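You operate a simulated robot arm through the tools that you are given. There is no shell and no other tool.

You are at the controls of a simulated robot arm. One attempt, no reset.

Task
Couple the long red hose to the red drum pump and start it.
Fine: the tall yellow plug goes on the black shelf by the red drum; lock the latch before the orange hose valve opens; the feed gauge ends in the green; leave the rest alone.
Where things are to end (x, y in the base frame): tall yellow plug within 60 mm of [-2780, 2090].

The check looks at the end state, three seconds after you hand in, the way a careful person would. Anything else that was tipped, shoved, dropped, spilled or broken makes it a failure.

Robot
A 6-joint arm with a two-finger parallel gripper on a trunk, on a base that drives. Base frame: it is fixed to the floor where the robot stands at the start and does not move with it; the origin is under the middle of the robot, x ahead of it, y to its left, z up. Units: mm, rad, N and s.
With the tool pointing down near the work surface it reaches from about 100 to 640 mm from the robot's upright axis, wherever it stands. Its first joint turns from -2.897 to 2.897 rad. Places, roughly: aisle side lever of the steel coupling on the red  [-2400, 1700, 1000]; black shelf by the red drum [-2800, 2100, 600]; feed gauge on the red drum [-2300, 1600, 1000]; orange hose valve [-2700, 2200, 1000]; orange level stick [-2500, 1750, 750]; ratchet handle of the red drum [-2400, 1400, 600]; red band green dryer tube [-2750, 2250, 750]; red band purple dryer tube [-2000, 1500, 1000]; red bung cap (6x6x6 cm) [-2200, 1400, 1000]; red funnel [-2500, 2000, 750]; red hose end [-2500, 1500, 750]; silver latch on the red drum pump [-2400, 1600, 1300]; silver pump on the red drum [-2300, 1800, 1200]; tall yellow plug [-2250, 1750, 1250]; wall side lever of the steel coupling on the red d [-2300, 1900, 1000]; yellow bung cap [-2750, -500, 750]; yellow old bin [-3000, 2000, 750]; yellow valve on the pump of the red drum [-2400, 1700, 1100]. Payload 1.57 kg.
The tool frame sits at the grasp point between the pads (the TCP): z along the fingers, y along the line on which they close. The tips reach 30 mm beyond it. Largest opening 110 mm; finger width 24, thickness 12; the body of the gripper, 48 by 112 mm, starts 78 mm behind the TCP.
Orientation is told as [roll, pitch, yaw] about the base's x, y, z axes, in that order, counted from this pose: with the fingers straight down and closing along the base's y, the tool's x points along the base's -x, its y along +y and its z along -z.

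Tools
- The arm moves only by the tool servo_tool. Its argument "increments" is a list that holds one entry, the list of rows, each a list of 6 numbers: the shift along the base's x, y, z in units of 20 mm (1.0 is 20 mm), then the turn, a rotation vector about the base's x, y, z in units of 6 degrees (1.0 is 6 degrees). In form: [[[dx, dy, dz, wx, wy, wz], ...]]. A call has 1 to 20 rows; each row shifts and turns the commanded pose from where the row before left it. "gripper" is the closure, from 0 (fully open) to 1 (shut), set as the call begins (left out, the last holds). A call with a number of a shift or a turn outside -1 to 1 is refused whole. Rows are played at 5 a second. More than 50 mm and 0.15 rad between two rows, or a gripper value outside its range, and nothing of the call is played. Where a pose cannot be reached the arm comes as near as it can. A force on the tool above 40 N (or 10 N above the force at the start of the call, whichever is more), or a blocked arm, ends the call early, and 0.2 s more pass. Each finger travels about 108 mm/s and halts on what it meets, pressing with about 41 N; the grip force reading is that of the motor and also rises with nothing between the fingers. The clock runs only during rows and for 0.2 s after the last one: add rows that do not move to give the fingers time. It gives the time, the measured TCP pose, the force on the tool (base axes), the opening and the grip force at its end, in the units of the frame above (readings bear some noise), with the torque about the TCP (base axes, N m) and any sound that the robot's microphone picked up.
- Cameras (640 x 400 px; columns grow to the right, rows downward): "scene" is now at [65.7, 133.6, 1692.4]; the picture's right is [-0.06, -1.00, 0.00], its down [-0.64, 0.04, -0.77] and it looks along [0.76, -0.05, -0.64] (base axes); focal length 275 px, centre (320, 200). "wrist" rides on the gripper at [70, 16, -141] in the tool frame; the picture's right is [-0.23, 0.97, 0.00], its down [-0.86, -0.20, -0.48] and it looks along [-0.47, -0.11, 0.88] (tool axes); focal length 222 px, centre (320, 200). There is no depth. A picture from a camera that has moved, and an enlarged one, comes with that camera's place and axes in the base frame and with its lens.
- camera(camera): a new picture of that camera. The clock stands still meanwhile.
- move_column(by): slides the trunk up (or, below 0, down) by that many mm; the arm and the scene camera ride with it, the base frame stays. It gives what a move gives, with no picture.
- roll_base(legs): drives the robot by 1 to 6 legs, each [ahead, left, turn to the left] in mm, mm and rad, along the robot's own axes; the way and the turn of a leg run together, so that a leg with both is an arc; at most 1500 mm and 3.142 rad a leg. The arm and the cameras ride along, it lands a little off, and it stops where it bumps. It gives what a move gives.
- aim_head(pan, tilt): turns the head with the scene camera to pan (to the left, within 2.094 rad either way) and tilt (down, from -0.506 to 1.204), counted from straight ahead of the robot. It gives what a move gives.
- close_up(camera, box): a new picture of the part [left, top, right, bottom] of that camera's present view, enlarged. The clock stands still meanwhile.
- finish_job(): hands the job in; it is judged then, once.

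Places have to be worked out from the pictures, the camera data and where the tool is seen. Open the gripper and draw the arm clear of the work before you hand the job in, unless the task says otherwise.

The tools are called after "Emit:" by a JSON object that holds its "op" and its "data". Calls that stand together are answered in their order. servo_tool: Moves the arm, as the interface text tells. Its arguments: {"type":"object","properties":{"increments":{"type":"array"},"gripper":{"type":"number"}},"required":["increments"]} The other tools are called the same way: move_column (by) slides the trunk up or down; roll_base (legs) drives the base; aim_head (pan, tilt) turns the head that bears the scene camera; camera (camera) takes a picture; close_up (camera, box) takes an enlarged picture of a part of a camera's view; finish_job () hands the job in.

At the start:

```text
clock: 0.0
ee_pos: [443.6, 158.8, 1155.4]
tcp_rot: [0.0, 0.002, 0.0]
contact_force: [0.1, -0.3, 0.4]
moment: [-0.03, 0.02, 0.0]
opening: 110.1
gripper_force: 0.2
trunk travel left (down, up): [-275.0, 315.0]
robot x, y, heading: [1.9, 1.1, -0.002]
head pan, tilt: [-0.063, 0.698]
```

scene: 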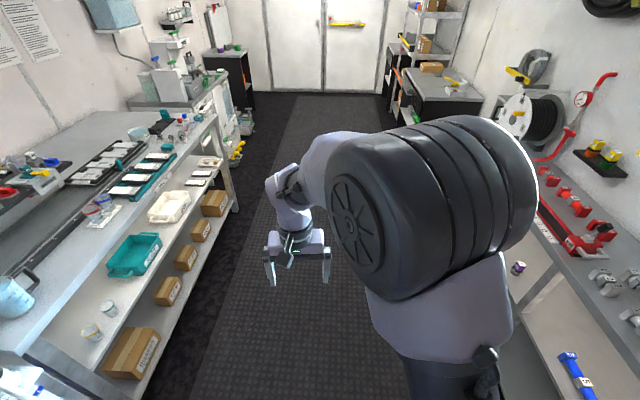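
wrist: 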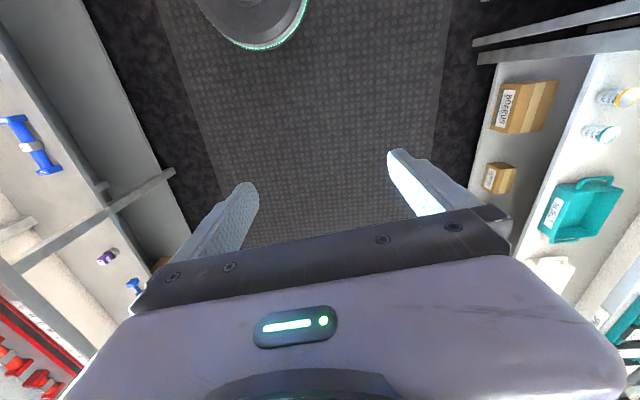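

The work area lies behind me and to the left, around x -2400, y 1700. I'll turn the head as far left as it goes to see the way before I drive.

Emit:
{"op": "aim_head", "data": {"pan": 2.094, "tilt": 0.5}}

Emit:
{"op": "camera", "data": {"camera": "scene"}}

Emit:
{"op": "aim_head", "data": {"pan": -2.094, "tilt": 0.5}}

Emit:
{"op": "camera", "data": {"camera": "scene"}}

```text
clock: 2.0
ee_pos: [443.4, 159.0, 1155.4]
tcp_rot: [-0.001, 0.001, -0.001]
contact_force: [-0.5, -0.5, 0.6]
moment: [0.02, 0.0, 0.02]
opening: 110.2
gripper_force: 0.0
trunk travel left (down, up): [-275.0, 315.0]
robot x, y, heading: [-2.0, 0.1, -0.002]
head pan, tilt: [2.094, 0.499]
```

```text
taken
camera scene: at [-64.6, 217.8, 1709.9], right [0.87, 0.5, 0.0], down [0.24, -0.41, -0.88], along [-0.44, 0.76, -0.48], focal length 275 px, centre (320, 200)
```

scene: 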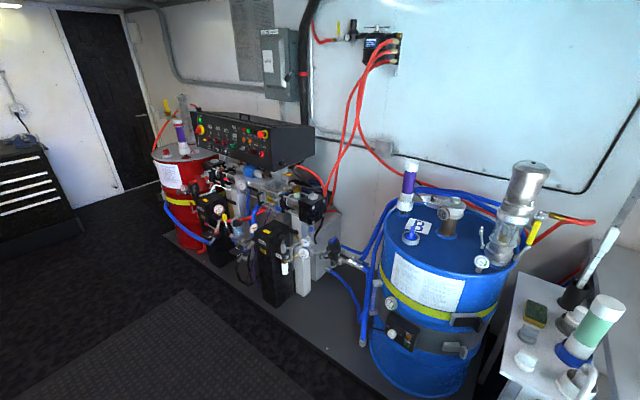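

```text
clock: 5.4
ee_pos: [442.4, 159.5, 1154.3]
tcp_rot: [0.001, 0.001, -0.001]
contact_force: [0.0, 0.1, -0.4]
moment: [-0.01, 0.0, 0.0]
opening: 109.9
gripper_force: 0.1
trunk travel left (down, up): [-275.0, 315.0]
robot x, y, heading: [1.6, 0.1, -0.0]
head pan, tilt: [-2.094, 0.499]
```

```text
taken
camera scene: at [-64.6, 60.2, 1709.9], right [-0.87, 0.5, 0.0], down [0.24, 0.41, -0.88], along [-0.44, -0.76, -0.48], focal length 275 px, centre (320, 200)
```

scene: 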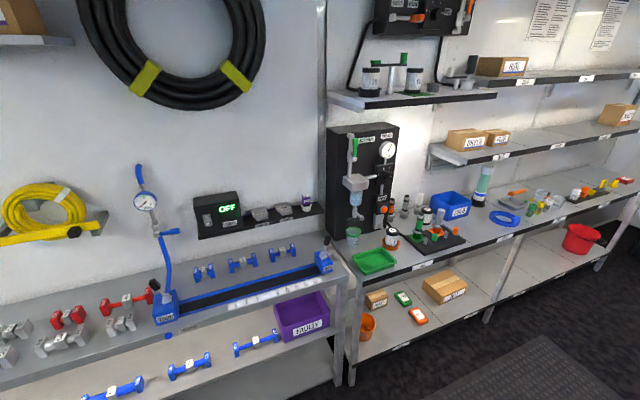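

The red drum stands on the dark skid at the far end, upper left in the first picture, and the aisle to it looks clear. I'll turn half round in two steps, checking for bumps, then look down the aisle.

Emit:
{"op": "roll_base", "data": {"legs": [[0, 0, 1.5708], [0, 0, 1.5708]]}}

Emit:
{"op": "aim_head", "data": {"pan": -0.5, "tilt": 0.4}}

Emit:
{"op": "camera", "data": {"camera": "scene"}}

```text
clock: 13.5
ee_pos: [-441.2, -162.9, 1154.7]
tcp_rot: [-0.001, 0.0, -3.134]
contact_force: [-0.9, 0.5, 0.7]
moment: [0.0, 0.0, -0.01]
opening: 109.9
gripper_force: 0.0
trunk travel left (down, up): [-275.0, 315.0]
robot x, y, heading: [-1.4, 2.2, -3.132]
head pan, tilt: [-2.094, 0.499]
```

```text
clock: 15.2
ee_pos: [-441.1, -161.4, 1155.4]
tcp_rot: [0.0, 0.001, -3.135]
contact_force: [0.1, -0.4, -0.2]
moment: [0.02, -0.02, 0.01]
opening: 110.0
gripper_force: 0.0
trunk travel left (down, up): [-275.0, 315.0]
robot x, y, heading: [-1.8, -5.4, -3.133]
head pan, tilt: [-0.499, 0.4]
```

```text
taken
camera scene: at [-59.8, -97.0, 1719.1], right [0.47, 0.88, 0.0], down [0.34, -0.18, -0.92], along [-0.81, 0.44, -0.39], focal length 275 px, centre (320, 200)
```

scene: 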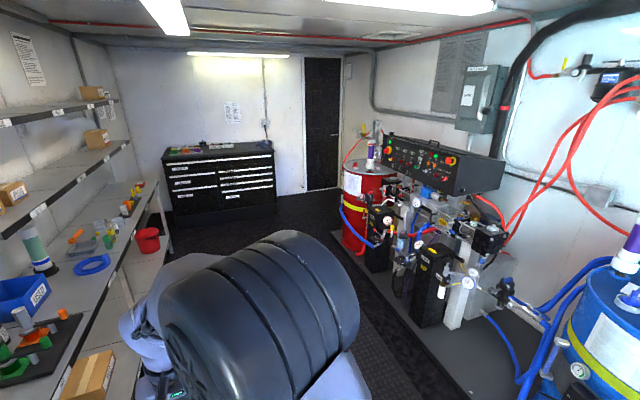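

The aisle is clear and the red drum stands ahead to the right. I'll drive ahead 1400 mm and shift 200 mm right, then look again.

Emit:
{"op": "roll_base", "data": {"legs": [[1400, -200, 0]]}}

Emit:
{"op": "aim_head", "data": {"pan": -1.0, "tilt": 0.4}}

Emit:
{"op": "camera", "data": {"camera": "scene"}}

```text
clock: 22.1
ee_pos: [-1831.9, 19.6, 1155.0]
tcp_rot: [0.0, 0.0, -3.13]
contact_force: [-0.1, 1.2, 0.6]
moment: [0.01, 0.0, -0.02]
opening: 110.0
gripper_force: 0.1
trunk travel left (down, up): [-275.0, 315.0]
robot x, y, heading: [-1390.3, 185.6, -3.128]
head pan, tilt: [-0.499, 0.4]
```

```text
clock: 23.1
ee_pos: [-1830.6, 18.3, 1155.1]
tcp_rot: [-0.001, -0.001, -3.127]
contact_force: [0.1, -0.1, 0.3]
moment: [-0.01, -0.01, -0.01]
opening: 109.9
gripper_force: 0.0
trunk travel left (down, up): [-275.0, 315.0]
robot x, y, heading: [-1390.4, 185.4, -3.129]
head pan, tilt: [-1.0, 0.4]
```

```text
taken
camera scene: at [-1419.3, 120.4, 1719.1], right [0.83, 0.55, 0.0], down [0.21, -0.32, -0.92], along [-0.51, 0.77, -0.39], focal length 275 px, centre (320, 200)
```

scene: 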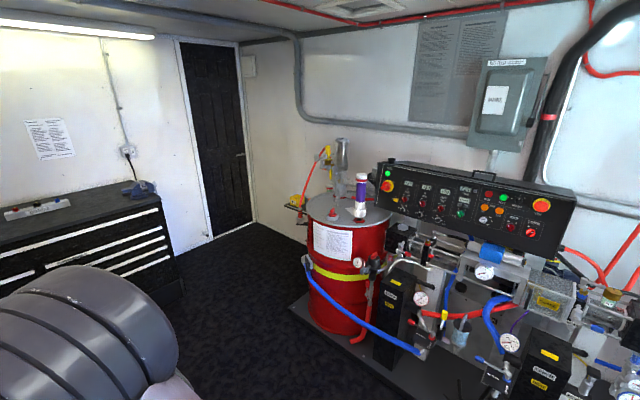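

Now the drum with its pump and bung cap is in view. I'll enlarge that region.

Emit:
{"op": "close_up", "data": {"camera": "scene", "box": [270, 120, 450, 370]}}

Emit:
{"op": "close_up", "data": {"camera": "scene", "box": [270, 130, 400, 230]}}

```text
1.60 times, centred on (360, 245) of scene
camera zoom: at [-1419.3, 120.4, 1719.1], right [0.83, 0.55, 0.0], down [0.21, -0.32, -0.92], along [-0.51, 0.77, -0.39], focal length 441 px, centre (256, 128)
```

zoom: 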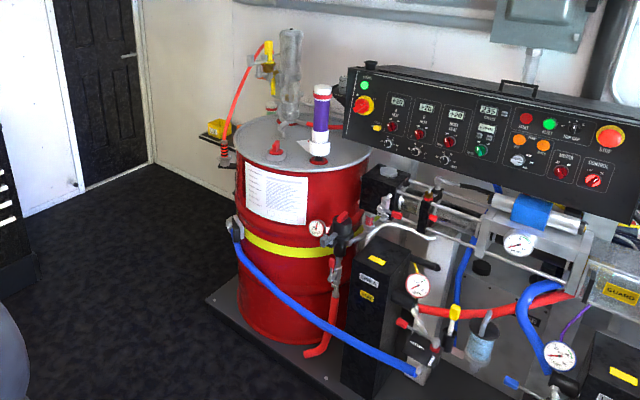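

```text
4.00 times, centred on (335, 180) of scene
camera zoom: at [-1419.3, 120.4, 1719.1], right [0.83, 0.55, 0.0], down [0.21, -0.32, -0.92], along [-0.51, 0.77, -0.39], focal length 1102 px, centre (260, 280)
```

zoom: 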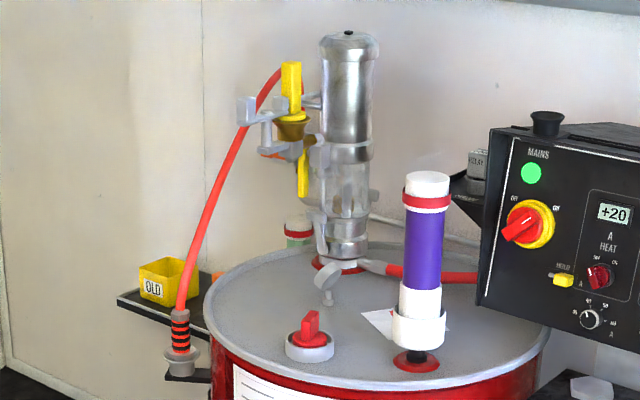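

The long red hose hangs by its end at the left of the drum. The yellow plug sits in the brass coupling on the left of the pump. I'll drive to roughly x -2550, y 650, turn to face the wall side and look from there.

Emit:
{"op": "roll_base", "data": {"legs": [[1150, -450, 0], [0, 0, -1.5708]]}}

Emit:
{"op": "aim_head", "data": {"pan": 0.0, "tilt": 0.4}}

Emit:
{"op": "camera", "data": {"camera": "scene"}}

```text
clock: 33.2
ee_pos: [-2693.8, 1075.2, 1155.2]
tcp_rot: [-0.002, -0.001, 1.549]
contact_force: [-0.7, 0.6, 0.5]
moment: [0.01, -0.01, 0.01]
opening: 109.9
gripper_force: 0.1
trunk travel left (down, up): [-275.0, 315.0]
robot x, y, heading: [-2548.8, 629.8, 1.548]
head pan, tilt: [-1.0, 0.4]
```

```text
clock: 34.5
ee_pos: [-2694.3, 1075.1, 1154.8]
tcp_rot: [0.001, 0.0, 1.549]
contact_force: [0.3, 0.7, -0.3]
moment: [0.0, -0.03, 0.01]
opening: 110.1
gripper_force: 0.0
trunk travel left (down, up): [-275.0, 315.0]
robot x, y, heading: [-2547.2, 630.0, 1.548]
head pan, tilt: [0.0, 0.4]
```

```text
taken
camera scene: at [-2682.0, 704.4, 1719.1], right [1.0, -0.02, 0.0], down [-0.01, -0.39, -0.92], along [0.02, 0.92, -0.39], focal length 275 px, centre (320, 200)
```

scene: 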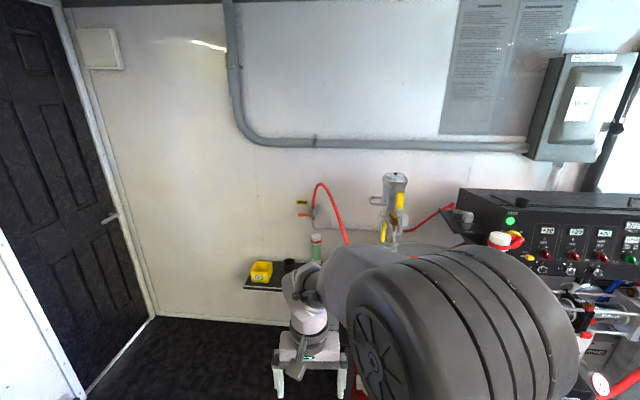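

The arm hides part of the drum. I'll zoom in on the visible wall side pieces first.

Emit:
{"op": "close_up", "data": {"camera": "scene", "box": [230, 160, 470, 310]}}

Emit:
{"op": "close_up", "data": {"camera": "scene", "box": [360, 160, 440, 260]}}

Emit:
{"op": "camera", "data": {"camera": "wrist"}}

```text
2.67 times, centred on (350, 235) of scene
camera zoom: at [-2682.0, 704.4, 1719.1], right [1.0, -0.02, 0.0], down [-0.01, -0.39, -0.92], along [0.02, 0.92, -0.39], focal length 734 px, centre (240, 107)
```

zoom: 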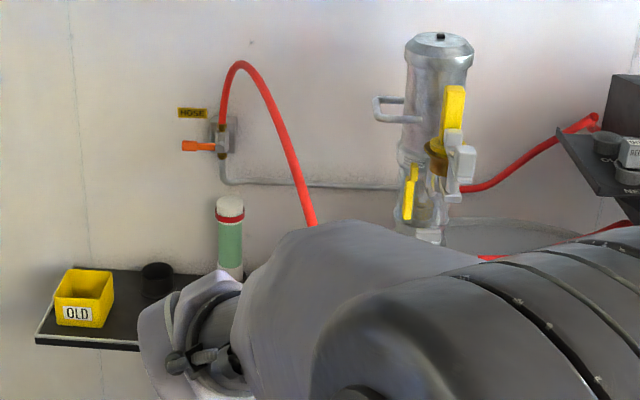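

```text
4.00 times, centred on (400, 210) of scene
camera zoom: at [-2682.0, 704.4, 1719.1], right [1.0, -0.02, 0.0], down [-0.01, -0.39, -0.92], along [0.02, 0.92, -0.39], focal length 1102 px, centre (0, 160)
```

zoom: 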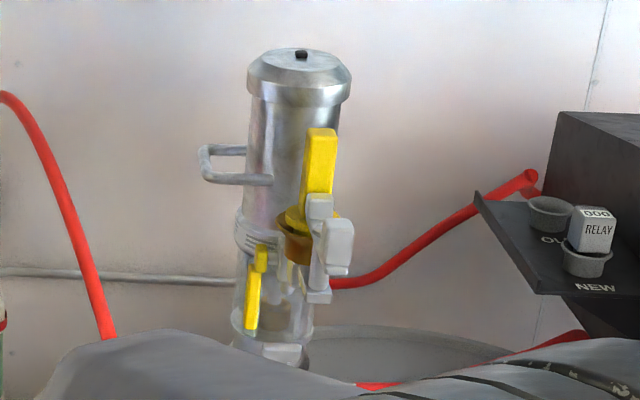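

```text
taken
camera wrist: at [-2711.3, 1006.6, 1296.6], right [-0.97, 0.25, 0.0], down [0.22, 0.85, 0.48], along [0.12, 0.46, -0.88], focal length 222 px, centre (320, 200)
```

wrist: 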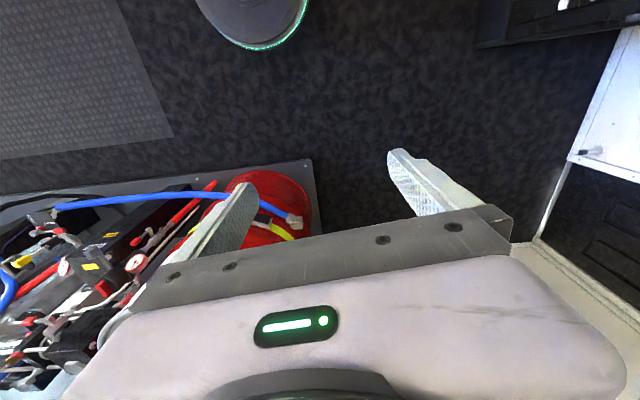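

By triangulating the two views I place the plug's top near (-2364, 1644, 1345) and the pump axis near (-2343, 1795). I'll turn right so the arm points away from the drum, move closer, and look left with the head.

Emit:
{"op": "roll_base", "data": {"legs": [[0, 0, -1.1], [190, 260, 0]]}}

Emit:
{"op": "aim_head", "data": {"pan": 1.1, "tilt": 0.6}}

Emit:
{"op": "camera", "data": {"camera": "scene"}}

```text
clock: 39.4
ee_pos: [-2162.7, 1284.7, 1154.3]
tcp_rot: [-0.002, -0.001, 0.454]
contact_force: [-0.6, -0.1, 0.7]
moment: [-0.02, 0.0, 0.03]
opening: 109.9
gripper_force: 0.1
trunk travel left (down, up): [-275.0, 315.0]
robot x, y, heading: [-2489.9, 945.2, 0.454]
head pan, tilt: [0.0, 0.4]
```

```text
clock: 40.7
ee_pos: [-2161.2, 1284.4, 1155.4]
tcp_rot: [-0.001, 0.002, 0.453]
contact_force: [-0.4, -0.2, -0.1]
moment: [0.02, 0.04, 0.01]
opening: 110.2
gripper_force: 0.0
trunk travel left (down, up): [-275.0, 315.0]
robot x, y, heading: [-2488.0, 947.3, 0.453]
head pan, tilt: [1.1, 0.6]
```

```text
taken
camera scene: at [-2566.1, 1151.4, 1700.9], right [1.0, -0.02, 0.0], down [-0.01, -0.56, -0.83], along [0.01, 0.82, -0.56], focal length 275 px, centre (320, 200)
```

scene: 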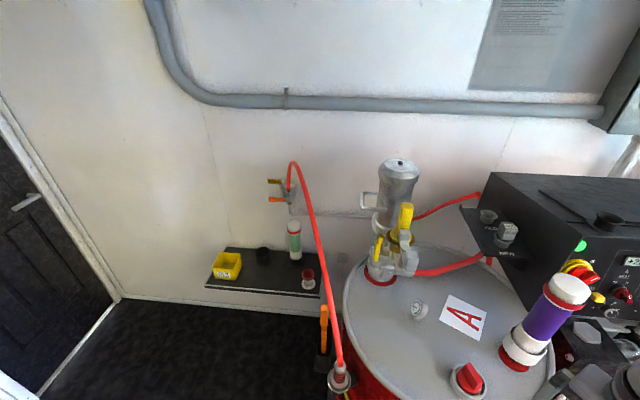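

Excellent view. I'll enlarge the pump head, the hose end and the wall valve and shelf.

Emit:
{"op": "close_up", "data": {"camera": "scene", "box": [340, 150, 440, 290]}}

Emit:
{"op": "close_up", "data": {"camera": "scene", "box": [290, 290, 400, 400]}}

Emit:
{"op": "close_up", "data": {"camera": "scene", "box": [200, 160, 340, 310]}}

Emit:
{"op": "close_up", "data": {"camera": "scene", "box": [360, 190, 440, 290]}}

```text
2.86 times, centred on (390, 220) of scene
camera zoom: at [-2566.1, 1151.4, 1700.9], right [1.0, -0.02, 0.0], down [-0.01, -0.56, -0.83], along [0.01, 0.82, -0.56], focal length 787 px, centre (120, 143)
```

zoom: 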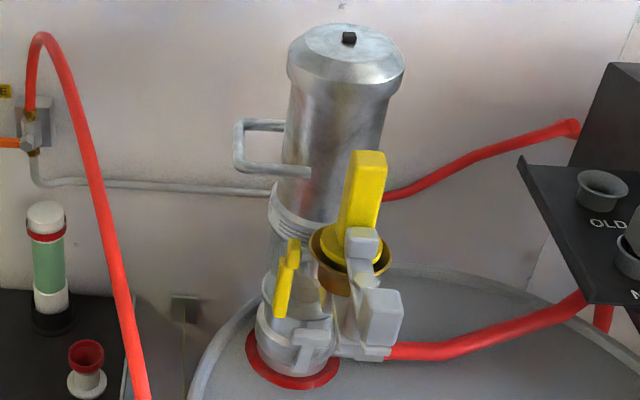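

```text
3.64 times, centred on (345, 345) of scene
camera zoom: at [-2566.1, 1151.4, 1700.9], right [1.0, -0.02, 0.0], down [-0.01, -0.56, -0.83], along [0.01, 0.82, -0.56], focal length 1002 px, centre (229, -327)
```

zoom: 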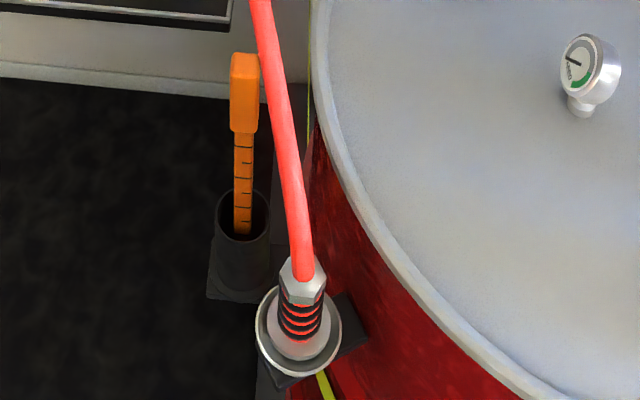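

```text
2.67 times, centred on (270, 235) of scene
camera zoom: at [-2566.1, 1151.4, 1700.9], right [1.0, -0.02, 0.0], down [-0.01, -0.56, -0.83], along [0.01, 0.82, -0.56], focal length 734 px, centre (453, 107)
```

zoom: 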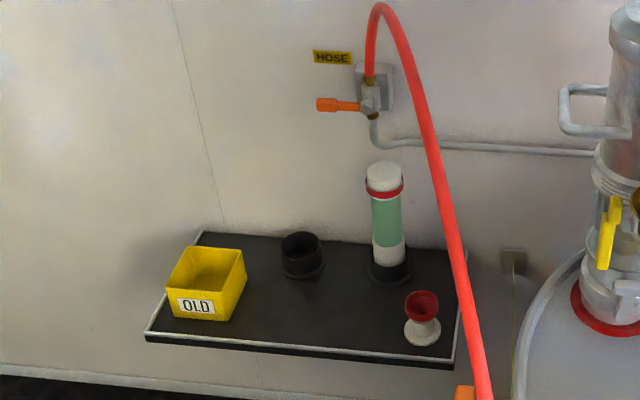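

```text
4.00 times, centred on (400, 240) of scene
camera zoom: at [-2566.1, 1151.4, 1700.9], right [1.0, -0.02, 0.0], down [-0.01, -0.56, -0.83], along [0.01, 0.82, -0.56], focal length 1102 px, centre (0, 40)
```

zoom: 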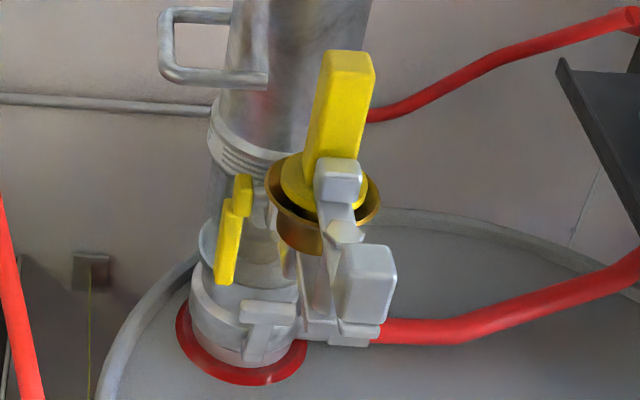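

The feed gauge on the lid shows its needle outside the green sector. I'll zoom further on the latch and valve, the coupling base, and the gauge.

Emit:
{"op": "close_up", "data": {"camera": "scene", "box": [375, 198, 425, 248]}}

Emit:
{"op": "close_up", "data": {"camera": "scene", "box": [360, 235, 410, 290]}}

Emit:
{"op": "close_up", "data": {"camera": "scene", "box": [405, 290, 435, 325]}}

Emit:
{"op": "close_up", "data": {"camera": "scene", "box": [310, 340, 370, 400]}}

Emit:
{"op": "close_up", "data": {"camera": "scene", "box": [255, 165, 315, 215]}}

```text
8.00 times, centred on (400, 223) of scene
camera zoom: at [-2566.1, 1151.4, 1700.9], right [1.0, -0.02, 0.0], down [-0.01, -0.56, -0.83], along [0.01, 0.82, -0.56], focal length 2203 px, centre (-320, 16)
```

zoom: 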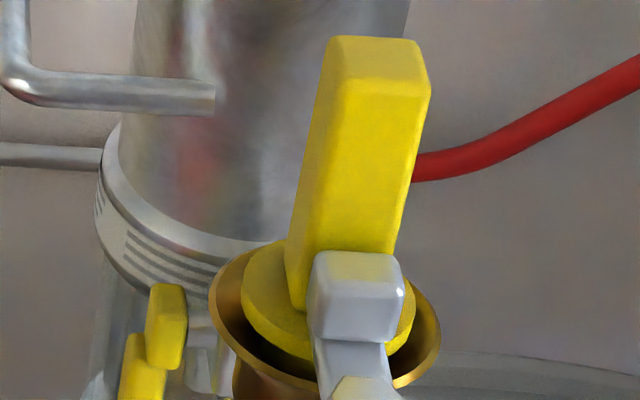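

```text
7.27 times, centred on (385, 262) of scene
camera zoom: at [-2566.1, 1151.4, 1700.9], right [1.0, -0.02, 0.0], down [-0.01, -0.56, -0.83], along [0.01, 0.82, -0.56], focal length 2003 px, centre (-153, -254)
```

zoom: 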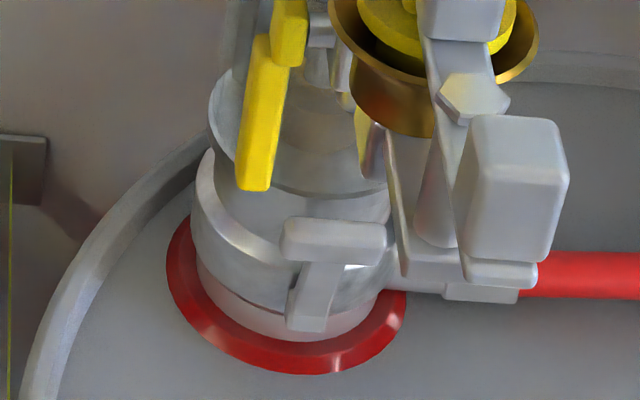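

```text
11.43 times, centred on (420, 308) of scene
camera zoom: at [-2566.1, 1151.4, 1700.9], right [1.0, -0.02, 0.0], down [-0.01, -0.56, -0.83], along [0.01, 0.82, -0.56], focal length 3148 px, centre (-823, -1029)
```

zoom: 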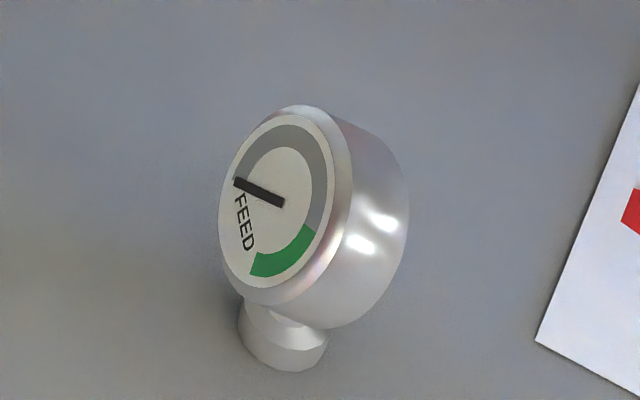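

```text
6.67 times, centred on (340, 370) of scene
camera zoom: at [-2566.1, 1151.4, 1700.9], right [1.0, -0.02, 0.0], down [-0.01, -0.56, -0.83], along [0.01, 0.82, -0.56], focal length 1836 px, centre (187, -933)
```

zoom: 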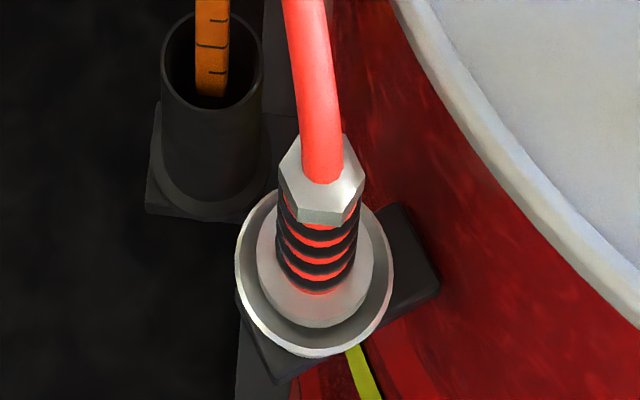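

```text
8.00 times, centred on (285, 190) of scene
camera zoom: at [-2566.1, 1151.4, 1700.9], right [1.0, -0.02, 0.0], down [-0.01, -0.56, -0.83], along [0.01, 0.82, -0.56], focal length 2203 px, centre (600, 280)
```

zoom: 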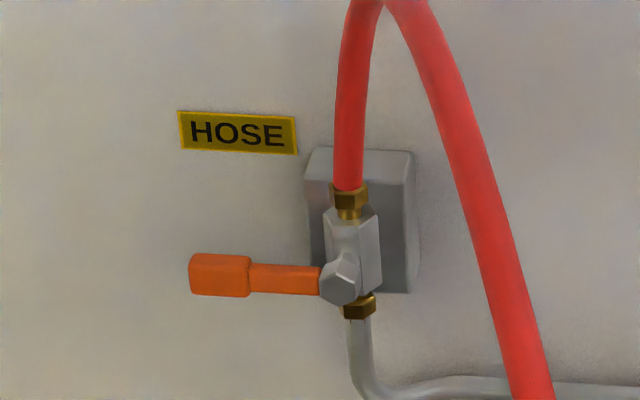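

The orange wall valve lever is crosswise to its pipe, so it is closed. I need a level view of the latch, so I'll turn the arm further from the drum, lower the trunk, and look again.

Emit:
{"op": "roll_base", "data": {"legs": [[0, 0, -0.45]]}}

Emit:
{"op": "move_column", "data": {"by": -250}}

Emit:
{"op": "aim_head", "data": {"pan": 1.35, "tilt": 0.4}}

Emit:
{"op": "camera", "data": {"camera": "scene"}}

```text
clock: 42.4
ee_pos: [-2048.0, 1107.9, 1154.8]
tcp_rot: [0.0, 0.001, 0.003]
contact_force: [0.2, 0.0, 0.1]
moment: [-0.01, 0.02, -0.01]
opening: 110.0
gripper_force: 0.0
trunk travel left (down, up): [-275.0, 315.0]
robot x, y, heading: [-2488.2, 946.1, 0.006]
head pan, tilt: [1.1, 0.6]
```

```text
clock: 45.0
ee_pos: [-2048.8, 1107.4, 905.4]
tcp_rot: [0.0, -0.001, 0.005]
contact_force: [-0.4, -0.1, -0.4]
moment: [-0.02, -0.05, -0.03]
opening: 110.0
gripper_force: 0.1
trunk travel left (down, up): [-25.0, 565.0]
robot x, y, heading: [-2490.7, 949.0, 0.001]
head pan, tilt: [1.1, 0.6]
```

```text
clock: 45.8
ee_pos: [-2047.2, 1108.0, 904.2]
tcp_rot: [-0.002, -0.001, 0.004]
contact_force: [0.0, 0.4, -0.4]
moment: [-0.01, 0.02, -0.03]
opening: 110.0
gripper_force: 0.0
trunk travel left (down, up): [-25.0, 565.0]
robot x, y, heading: [-2489.9, 948.5, 0.004]
head pan, tilt: [1.349, 0.4]
```

```text
taken
camera scene: at [-2488.9, 1176.4, 1469.0], right [0.98, -0.22, 0.0], down [-0.08, -0.38, -0.92], along [0.2, 0.9, -0.39], focal length 275 px, centre (320, 200)
```

scene: 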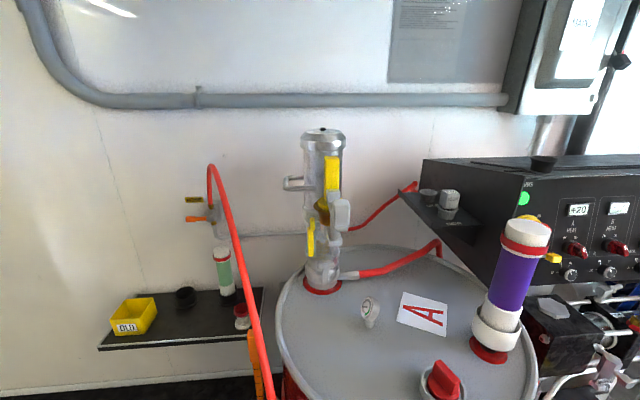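

Now the view is lower and closer. I'll zoom in on the pump head and latch.

Emit:
{"op": "close_up", "data": {"camera": "scene", "box": [280, 120, 380, 300]}}

Emit:
{"op": "close_up", "data": {"camera": "scene", "box": [295, 180, 365, 240]}}

Emit:
{"op": "close_up", "data": {"camera": "scene", "box": [290, 230, 370, 300]}}

```text
2.22 times, centred on (330, 210) of scene
camera zoom: at [-2488.9, 1176.4, 1469.0], right [0.98, -0.22, 0.0], down [-0.08, -0.38, -0.92], along [0.2, 0.9, -0.39], focal length 612 px, centre (298, 178)
```

zoom: 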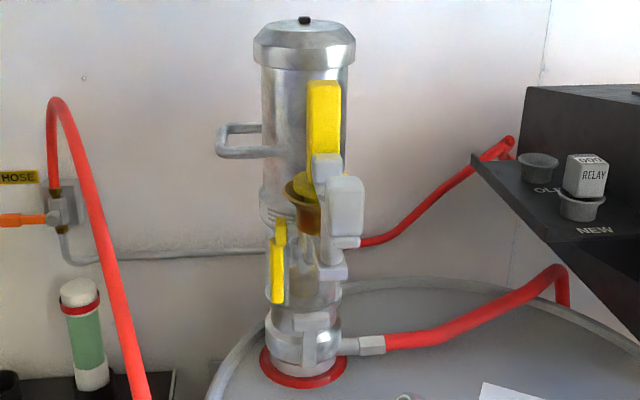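

```text
6.67 times, centred on (330, 210) of scene
camera zoom: at [-2488.9, 1176.4, 1469.0], right [0.98, -0.22, 0.0], down [-0.08, -0.38, -0.92], along [0.2, 0.9, -0.39], focal length 1836 px, centre (253, 133)
```

zoom: 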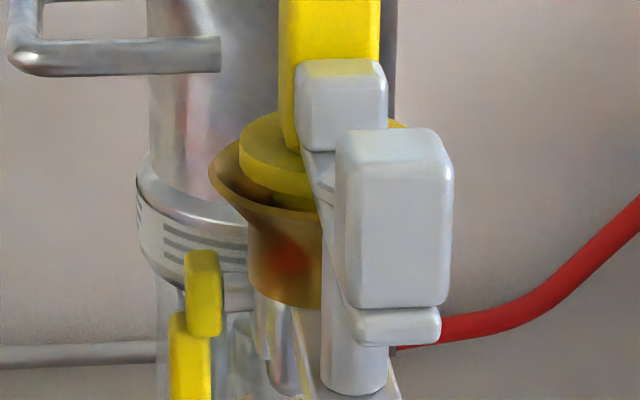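

```text
5.71 times, centred on (330, 265) of scene
camera zoom: at [-2488.9, 1176.4, 1469.0], right [0.98, -0.22, 0.0], down [-0.08, -0.38, -0.92], along [0.2, 0.9, -0.39], focal length 1574 px, centre (263, -171)
```

zoom: 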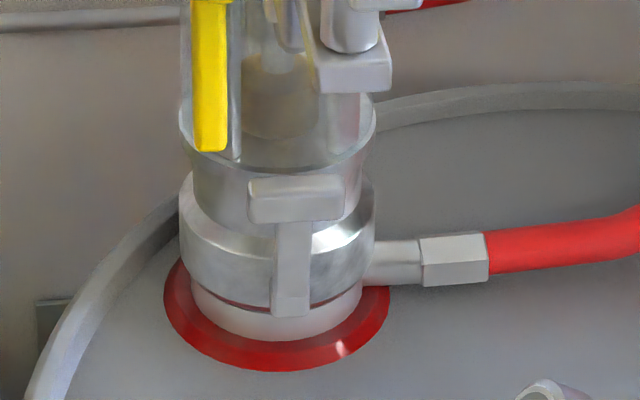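

By triangulation the latch handle block is near (-2378, 1533, 1290), its claw over the plug flange is near (-2367, 1615, 1286), and the post is near (-2372, 1578). The hose end's hex nut is near (-2506, 1507, 910). I'll raise the trunk so the tool clears everything, turn to face the drum and move in.

Emit:
{"op": "move_column", "data": {"by": 495}}

Emit:
{"op": "roll_base", "data": {"legs": [[0, 0, 1.567], [100, -90, 0]]}}

Emit:
{"op": "aim_head", "data": {"pan": -0.2, "tilt": 0.75}}

Emit:
{"op": "camera", "data": {"camera": "scene"}}

Emit:
{"op": "camera", "data": {"camera": "wrist"}}

```text
refused: 495 is not a number from -400 to 400
```

```text
clock: 47.9
ee_pos: [-2197.2, 1307.6, 905.4]
tcp_rot: [-0.005, 0.004, 0.563]
contact_force: [10.7, -38.0, 12.8]
moment: [2.57, 0.78, 0.12]
opening: 76.5
gripper_force: 0.1
trunk travel left (down, up): [-25.0, 565.0]
robot x, y, heading: [-2486.8, 942.6, 0.564]
head pan, tilt: [1.349, 0.4]
stopped in leg 1: the force on the tool passed its limit at 62 N (the readings are from after the stop); the commanded pose is now the measured one
```

```text
clock: 49.6
ee_pos: [-2199.8, 1310.2, 904.0]
tcp_rot: [-0.002, 0.004, 0.564]
contact_force: [9.3, -44.7, 2.2]
moment: [2.31, 0.46, 0.25]
opening: 71.6
gripper_force: 0.0
trunk travel left (down, up): [-25.0, 565.0]
robot x, y, heading: [-2492.2, 947.3, 0.57]
head pan, tilt: [-0.201, 0.75]
```

```text
taken
camera scene: at [-2501.8, 1076.0, 1438.6], right [0.36, -0.93, 0.0], down [-0.64, -0.24, -0.73], along [0.68, 0.27, -0.68], focal length 275 px, centre (320, 200)
```

scene: 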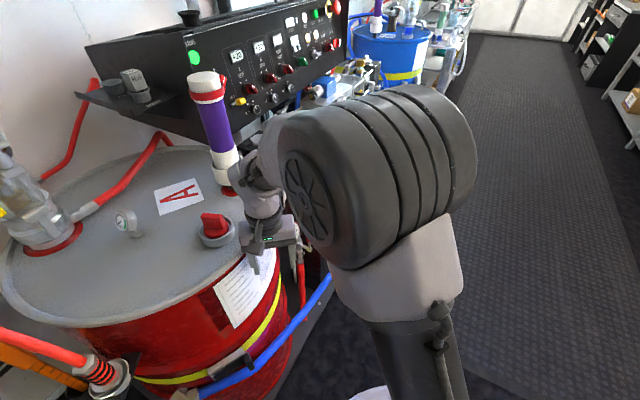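

```text
taken
camera wrist: at [-2266.3, 1288.0, 1046.5], right [-0.33, 0.94, 0.0], down [0.83, 0.29, 0.48], along [0.45, 0.15, -0.88], focal length 222 px, centre (320, 200)
```

wrist: 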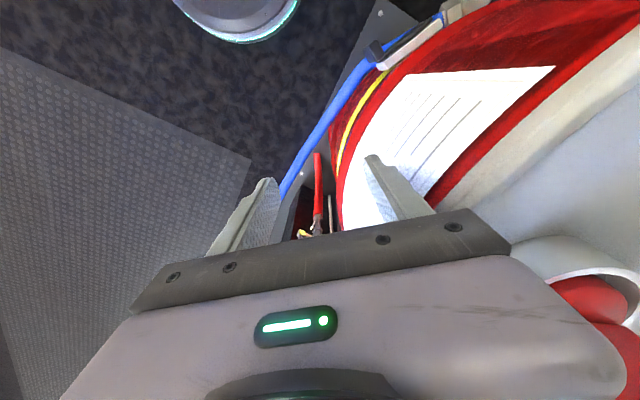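

The trunk rise was refused (the limit is 400 mm per call), so the turn swung the low gripper into the drum's side. It stopped on force at 62 N. I shouldn't have queued the turn behind that unverified step. I'll back off by turning right, with nothing queued behind it.

Emit:
{"op": "roll_base", "data": {"legs": [[0, 0, -0.3]]}}

```text
clock: 50.9
ee_pos: [-2103.4, 1211.3, 903.5]
tcp_rot: [-0.006, 0.003, 0.267]
contact_force: [-0.1, 0.2, 0.1]
moment: [0.01, 0.0, -0.01]
opening: 110.2
gripper_force: 0.1
trunk travel left (down, up): [-25.0, 565.0]
robot x, y, heading: [-2489.1, 947.2, 0.269]
head pan, tilt: [-0.201, 0.75]
```

The tool is free, with force near zero and the fingers fully open again. I'll check whether the drum or the things on it shifted from that touch.

Emit:
{"op": "aim_head", "data": {"pan": 1.084, "tilt": 0.4}}

Emit:
{"op": "camera", "data": {"camera": "scene"}}

```text
clock: 52.4
ee_pos: [-2104.6, 1211.6, 902.9]
tcp_rot: [-0.007, 0.003, 0.266]
contact_force: [-1.2, 0.0, -0.3]
moment: [0.02, -0.01, 0.01]
opening: 109.9
gripper_force: 0.1
trunk travel left (down, up): [-25.0, 565.0]
robot x, y, heading: [-2491.1, 945.9, 0.273]
head pan, tilt: [1.084, 0.4]
```

```text
taken
camera scene: at [-2524.7, 1164.9, 1469.1], right [0.98, -0.22, 0.0], down [-0.08, -0.38, -0.92], along [0.2, 0.9, -0.39], focal length 275 px, centre (320, 200)
```

scene: 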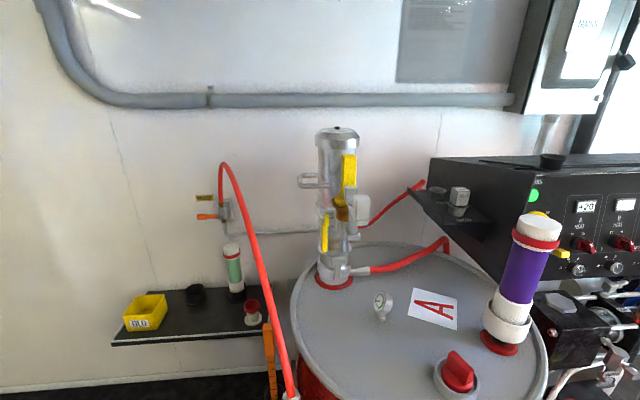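

Everything on the drum stands upright and where I measured it before, with the pump top still near (-2347, 1795). Now I'll raise the trunk in steps within the limit and confirm it before any base motion.

Emit:
{"op": "move_column", "data": {"by": 400}}

Emit:
{"op": "move_column", "data": {"by": 95}}

```text
clock: 56.2
ee_pos: [-2104.3, 1213.1, 1302.9]
tcp_rot: [-0.008, 0.003, 0.268]
contact_force: [-0.3, -0.4, 0.5]
moment: [-0.05, -0.01, 0.02]
opening: 110.1
gripper_force: 0.0
trunk travel left (down, up): [-425.0, 165.0]
robot x, y, heading: [-2490.1, 948.8, 0.273]
head pan, tilt: [1.084, 0.4]
```

```text
clock: 57.5
ee_pos: [-2105.0, 1212.8, 1398.0]
tcp_rot: [-0.008, 0.003, 0.268]
contact_force: [-0.3, -0.6, 0.4]
moment: [-0.01, 0.0, -0.01]
opening: 110.0
gripper_force: 0.1
trunk travel left (down, up): [-520.0, 70.0]
robot x, y, heading: [-2490.2, 947.4, 0.272]
head pan, tilt: [1.084, 0.4]
```

The tool is now at z 1398, above the plug's top at 1345, and the sweep stays within about 530 mm of the robot's axis. I'll turn to face the drum.

Emit:
{"op": "roll_base", "data": {"legs": [[0, 0, 1.299]]}}

```text
clock: 61.1
ee_pos: [-2639.5, 1389.0, 1397.8]
tcp_rot: [-0.007, 0.004, 1.559]
contact_force: [0.5, 0.6, -0.5]
moment: [-0.02, 0.0, 0.0]
opening: 110.1
gripper_force: 0.1
trunk travel left (down, up): [-520.0, 70.0]
robot x, y, heading: [-2486.5, 945.9, 1.562]
head pan, tilt: [1.084, 0.4]
```

I'm facing the drum with nothing touched. I'll move ahead 110 mm and right 80 mm into the working position.

Emit:
{"op": "roll_base", "data": {"legs": [[110, -80, 0]]}}

Emit:
{"op": "aim_head", "data": {"pan": -0.2, "tilt": 0.8}}

Emit:
{"op": "camera", "data": {"camera": "scene"}}

Emit:
{"op": "camera", "data": {"camera": "wrist"}}

```text
clock: 62.4
ee_pos: [-2559.2, 1498.0, 1399.2]
tcp_rot: [-0.007, 0.004, 1.559]
contact_force: [-0.5, 0.3, -0.5]
moment: [-0.02, 0.0, -0.04]
opening: 110.1
gripper_force: 0.1
trunk travel left (down, up): [-520.0, 70.0]
robot x, y, heading: [-2408.4, 1056.7, 1.566]
head pan, tilt: [1.084, 0.4]
```

```text
clock: 63.9
ee_pos: [-2553.6, 1495.3, 1401.4]
tcp_rot: [-0.002, 0.002, 1.561]
contact_force: [0.0, 0.4, -0.4]
moment: [0.04, -0.02, 0.02]
opening: 109.9
gripper_force: 0.1
trunk travel left (down, up): [-520.0, 70.0]
robot x, y, heading: [-2409.6, 1053.7, 1.563]
head pan, tilt: [-0.201, 0.799]
```

```text
taken
camera scene: at [-2527.5, 1121.5, 1959.6], right [0.99, -0.12, 0.0], down [-0.06, -0.43, -0.9], along [0.11, 0.89, -0.44], focal length 275 px, centre (320, 200)
```

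scene: 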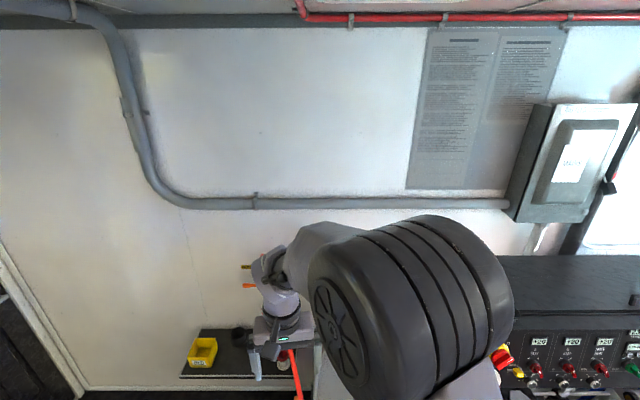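

```text
taken
camera wrist: at [-2570.0, 1425.9, 1542.0], right [-0.97, 0.24, 0.0], down [0.21, 0.85, 0.48], along [0.12, 0.46, -0.88], focal length 222 px, centre (320, 200)
```

wrist: 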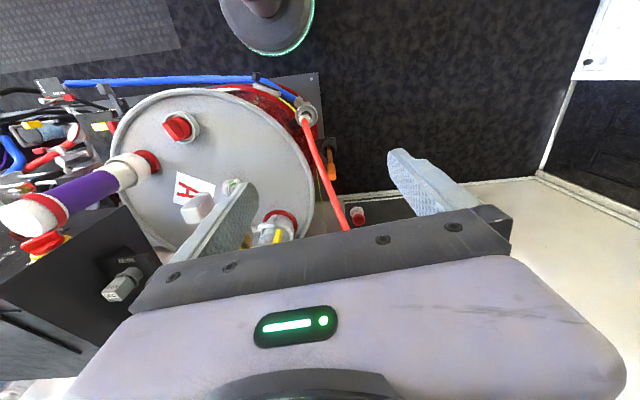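

The picture's axes show a tilt of about 0.46 though I asked for 0.8. I'll retake it to see whether the head has settled.

Emit:
{"op": "aim_head", "data": {"pan": -0.1, "tilt": 0.9}}

Emit:
{"op": "camera", "data": {"camera": "scene"}}

```text
clock: 64.6
ee_pos: [-2556.9, 1498.1, 1399.0]
tcp_rot: [-0.006, 0.002, 1.558]
contact_force: [0.3, -0.8, -0.2]
moment: [0.02, 0.0, 0.02]
opening: 110.1
gripper_force: 0.1
trunk travel left (down, up): [-520.0, 70.0]
robot x, y, heading: [-2407.3, 1055.2, 1.568]
head pan, tilt: [-0.099, 0.901]
```

```text
taken
camera scene: at [-2536.4, 1127.1, 1958.7], right [1.0, -0.08, 0.0], down [-0.04, -0.44, -0.9], along [0.07, 0.89, -0.44], focal length 275 px, centre (320, 200)
```

scene: 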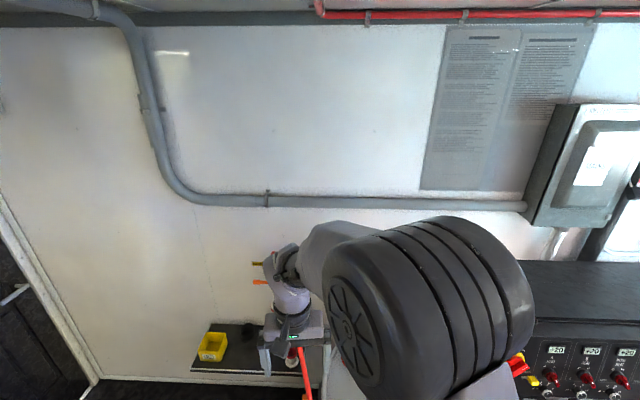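

The reading says 0.901 but the picture still comes with about 0.46 of tilt, so something may be limiting the head. I'll try a different tilt and pan to learn how it behaves.

Emit:
{"op": "aim_head", "data": {"pan": 0.6, "tilt": 0.9}}

Emit:
{"op": "camera", "data": {"camera": "scene"}}

```text
clock: 65.6
ee_pos: [-2565.3, 1490.3, 1400.5]
tcp_rot: [-0.011, -0.002, 1.559]
contact_force: [-0.2, 0.5, -0.5]
moment: [-0.02, 0.0, 0.0]
opening: 110.0
gripper_force: 0.0
trunk travel left (down, up): [-520.0, 70.0]
robot x, y, heading: [-2404.0, 1056.0, 1.559]
head pan, tilt: [0.6, 0.901]
```

```text
taken
camera scene: at [-2601.3, 1105.4, 1957.6], right [0.87, 0.49, 0.01], down [0.22, -0.38, -0.9], along [-0.43, 0.78, -0.44], focal length 275 px, centre (320, 200)
```

scene: 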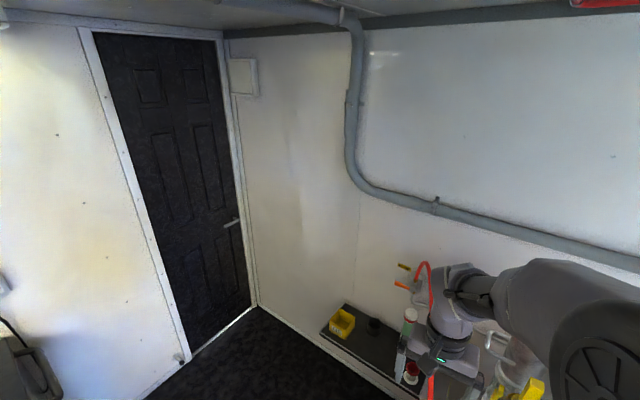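

The head's tilt seems limited near 0.46 here, so I'll rely on the wrist camera for the fine work. I'll move the tool over the latch and plug at z 1440, well above the plug's top at 1345, to look down on them.

Emit:
{"op": "servo_tool", "data": {"increments": [[[0.0, 0, 1, 0, 0, 0], [0, 0, 1, 0, 0, 0], [1, 0.5, 0, 0, 0, 0], [1, 0.5, 0, 0, 0, 0], [1, 0.5, 0, 0, 0, 0], [1, 0.5, 0, 0, 0, 0], [1, 0.5, 0, 0, 0, 0], [1, 0.5, 0, 0, 0, 0], [1, 0.5, 0, 0, 0, 0], [1, 0.5, 0, 0, 0, 0], [1, 0.5, 0, 0, 0, 0], [0.7, 0.5, 0, 0, 0, 0], [0, 0, 0, 0, 0, 0]]], "gripper": 0}}

Emit:
{"op": "camera", "data": {"camera": "wrist"}}

Emit:
{"op": "camera", "data": {"camera": "scene"}}

```text
clock: 68.4
ee_pos: [-2372.5, 1591.1, 1441.7]
tcp_rot: [-0.012, -0.001, 1.558]
contact_force: [0.3, 0.2, -0.4]
moment: [0.01, 0.03, -0.02]
opening: 109.8
gripper_force: 0.0
trunk travel left (down, up): [-520.0, 70.0]
robot x, y, heading: [-2409.2, 1055.0, 1.562]
head pan, tilt: [0.6, 0.901]
```

```text
taken
camera wrist: at [-2390.0, 1522.1, 1582.9], right [-0.97, 0.24, -0.01], down [0.2, 0.85, 0.48], along [0.12, 0.47, -0.88], focal length 222 px, centre (320, 200)
```

wrist: 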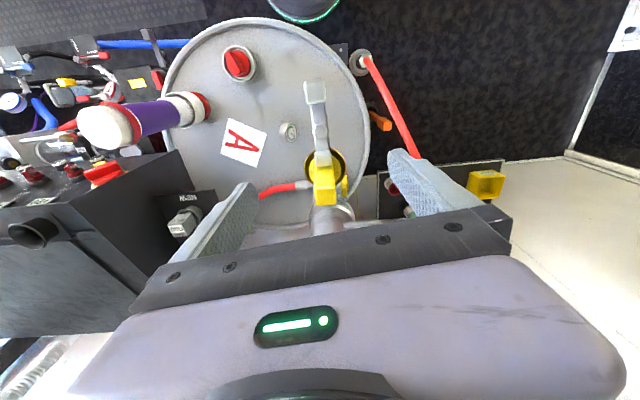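

```text
taken
camera scene: at [-2600.8, 1106.1, 1957.6], right [0.87, 0.49, 0.01], down [0.22, -0.38, -0.9], along [-0.44, 0.78, -0.44], focal length 275 px, centre (320, 200)
```

scene: 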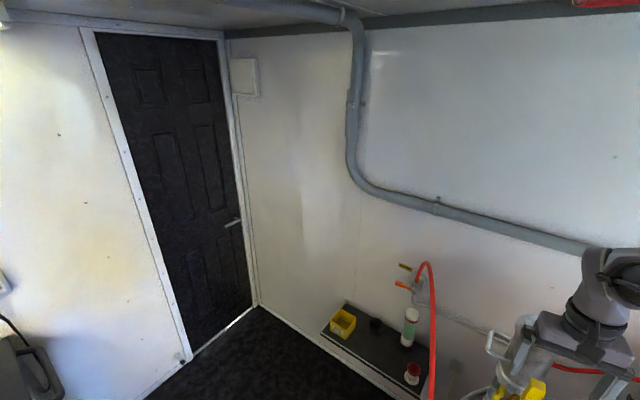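

The wrist camera sees the latch from above. I'll zoom in on it.

Emit:
{"op": "close_up", "data": {"camera": "wrist", "box": [270, 70, 370, 220]}}

Emit:
{"op": "close_up", "data": {"camera": "wrist", "box": [295, 75, 355, 145]}}

Emit:
{"op": "close_up", "data": {"camera": "wrist", "box": [290, 130, 370, 215]}}

```text
2.67 times, centred on (320, 145) of wrist
camera zoom: at [-2390.0, 1522.1, 1582.9], right [-0.97, 0.24, -0.01], down [0.2, 0.85, 0.48], along [0.12, 0.47, -0.88], focal length 592 px, centre (320, 347)
```

zoom: 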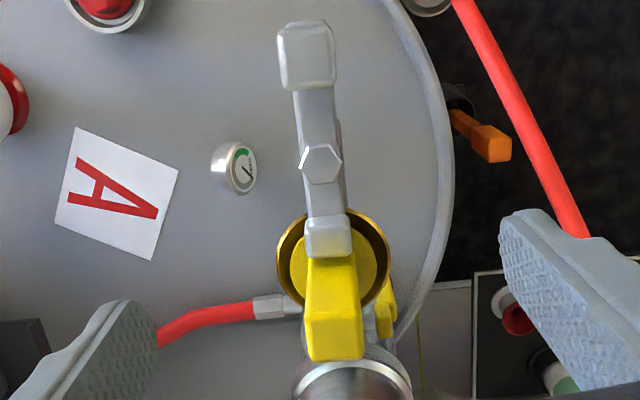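

```text
5.71 times, centred on (325, 110) of wrist
camera zoom: at [-2390.0, 1522.1, 1582.9], right [-0.97, 0.24, -0.01], down [0.2, 0.85, 0.48], along [0.12, 0.47, -0.88], focal length 1269 px, centre (291, 714)
```

zoom: 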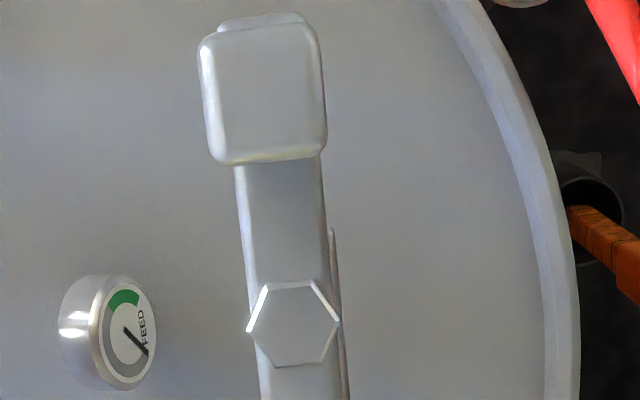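

```text
4.71 times, centred on (330, 172) of wrist
camera zoom: at [-2390.0, 1522.1, 1582.9], right [-0.97, 0.24, -0.01], down [0.2, 0.85, 0.48], along [0.12, 0.47, -0.88], focal length 1045 px, centre (273, 329)
```

zoom: 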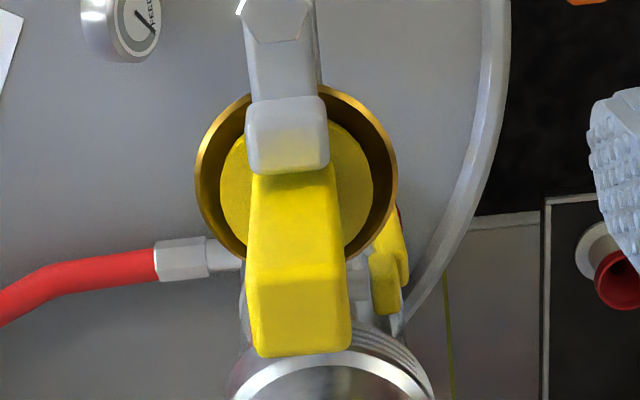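

The latch is a swivel arm on a vertical post. Its bolt is at about (-2374, 1582), the handle block at (-2379, 1533), and the claw at (-2370, 1614) sits over the plug's flange, so it is locked. I'll go over the handle block, yaw -0.126 rad to match its line, and lower the open fingers around it.

Emit:
{"op": "servo_tool", "data": {"increments": [[[0, -1, 0, 0, 0, -0.6], [-0.2, -1, 0, 0, 0, -0.6], [-0.12, -0.9, 0, 0, 0, 0], [0, 0, -1, 0, 0, 0], [0, 0, -1, 0, 0, 0], [0, 0, -1, 0, 0, 0], [0, 0, 0, 0, 0, 0]]], "gripper": 0}}

Emit:
{"op": "camera", "data": {"camera": "wrist"}}

```text
clock: 70.0
ee_pos: [-2378.0, 1533.9, 1382.4]
tcp_rot: [-0.011, -0.001, 1.434]
contact_force: [0.4, 1.1, 0.3]
moment: [-0.03, -0.01, 0.02]
opening: 110.1
gripper_force: 0.0
trunk travel left (down, up): [-520.0, 70.0]
robot x, y, heading: [-2406.7, 1055.2, 1.556]
head pan, tilt: [0.6, 0.901]
```

```text
taken
camera wrist: at [-2403.7, 1467.8, 1523.2], right [-0.93, 0.36, -0.01], down [0.31, 0.82, 0.48], along [0.18, 0.45, -0.88], focal length 222 px, centre (320, 200)
```

wrist: 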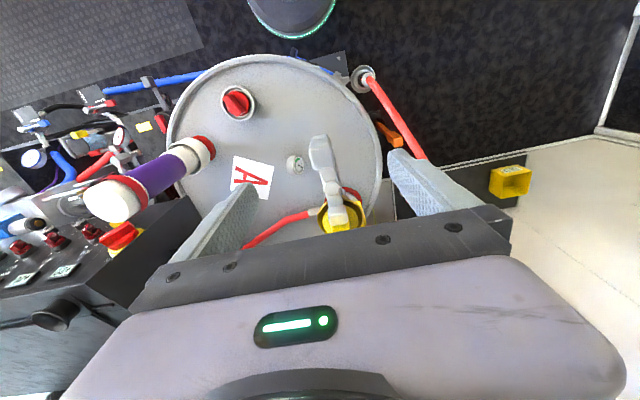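

I'll zoom to check the alignment before lowering further.

Emit:
{"op": "close_up", "data": {"camera": "wrist", "box": [270, 110, 390, 240]}}

```text
3.08 times, centred on (330, 175) of wrist
camera zoom: at [-2403.7, 1467.8, 1523.2], right [-0.93, 0.36, -0.01], down [0.31, 0.82, 0.48], along [0.18, 0.45, -0.88], focal length 684 px, centre (289, 277)
```

zoom: 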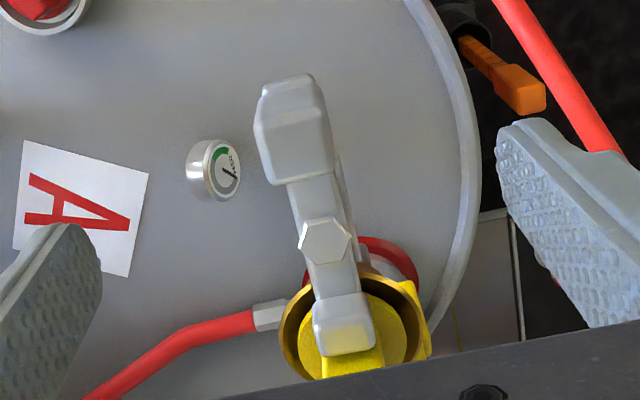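

Handle block and tool agree to within 2 mm, and the line is parallel to the fingers. I'll lower 82 mm to z 1300 and close on it.

Emit:
{"op": "servo_tool", "data": {"increments": [[[-0.05, -0.05, -1, 0, 0, 0], [-0.05, -0.05, -1, 0, 0, 0], [0, 0, -1, 0, 0, 0], [0, 0, -1, 0, 0, 0], [0, 0, -0.1, 0, 0, 0], [0, 0, 0, 0, 0, 0]]], "gripper": 0}}

```text
clock: 71.4
ee_pos: [-2378.8, 1530.2, 1297.8]
tcp_rot: [-0.009, 0.0, 1.432]
contact_force: [-0.4, 0.8, -0.6]
moment: [-0.02, 0.01, -0.01]
opening: 110.2
gripper_force: 0.1
trunk travel left (down, up): [-520.0, 70.0]
robot x, y, heading: [-2409.1, 1054.5, 1.563]
head pan, tilt: [0.6, 0.901]
```

No contact on the way down. I'll close the fingers on the handle block and hold still.

Emit:
{"op": "servo_tool", "data": {"increments": [[[0, 0, 0, 0, 0, 0], [0, 0, 0, 0, 0, 0], [0, 0, 0, 0, 0, 0], [0, 0, 0, 0, 0, 0]]], "gripper": 1}}

Emit:
{"op": "camera", "data": {"camera": "wrist"}}

```text
clock: 72.4
ee_pos: [-2379.7, 1532.1, 1298.8]
tcp_rot: [-0.011, -0.001, 1.433]
contact_force: [-9.2, 1.2, -1.8]
moment: [0.24, 0.82, 0.48]
opening: 24.0
gripper_force: 35.9
trunk travel left (down, up): [-520.0, 70.0]
robot x, y, heading: [-2409.3, 1056.7, 1.559]
head pan, tilt: [0.6, 0.901]
```

```text
taken
camera wrist: at [-2405.6, 1465.0, 1439.9], right [-0.93, 0.36, -0.01], down [0.31, 0.82, 0.48], along [0.18, 0.45, -0.88], focal length 222 px, centre (320, 200)
```

wrist: 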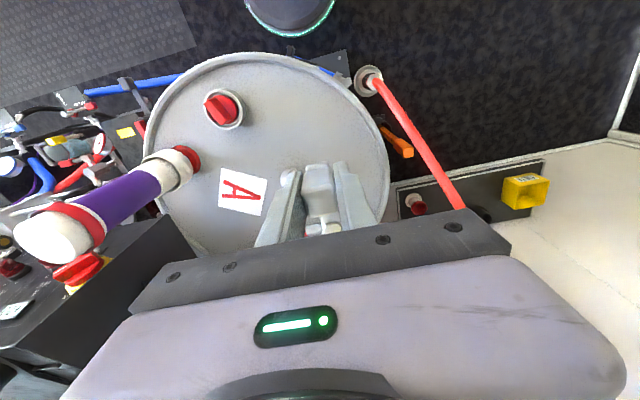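

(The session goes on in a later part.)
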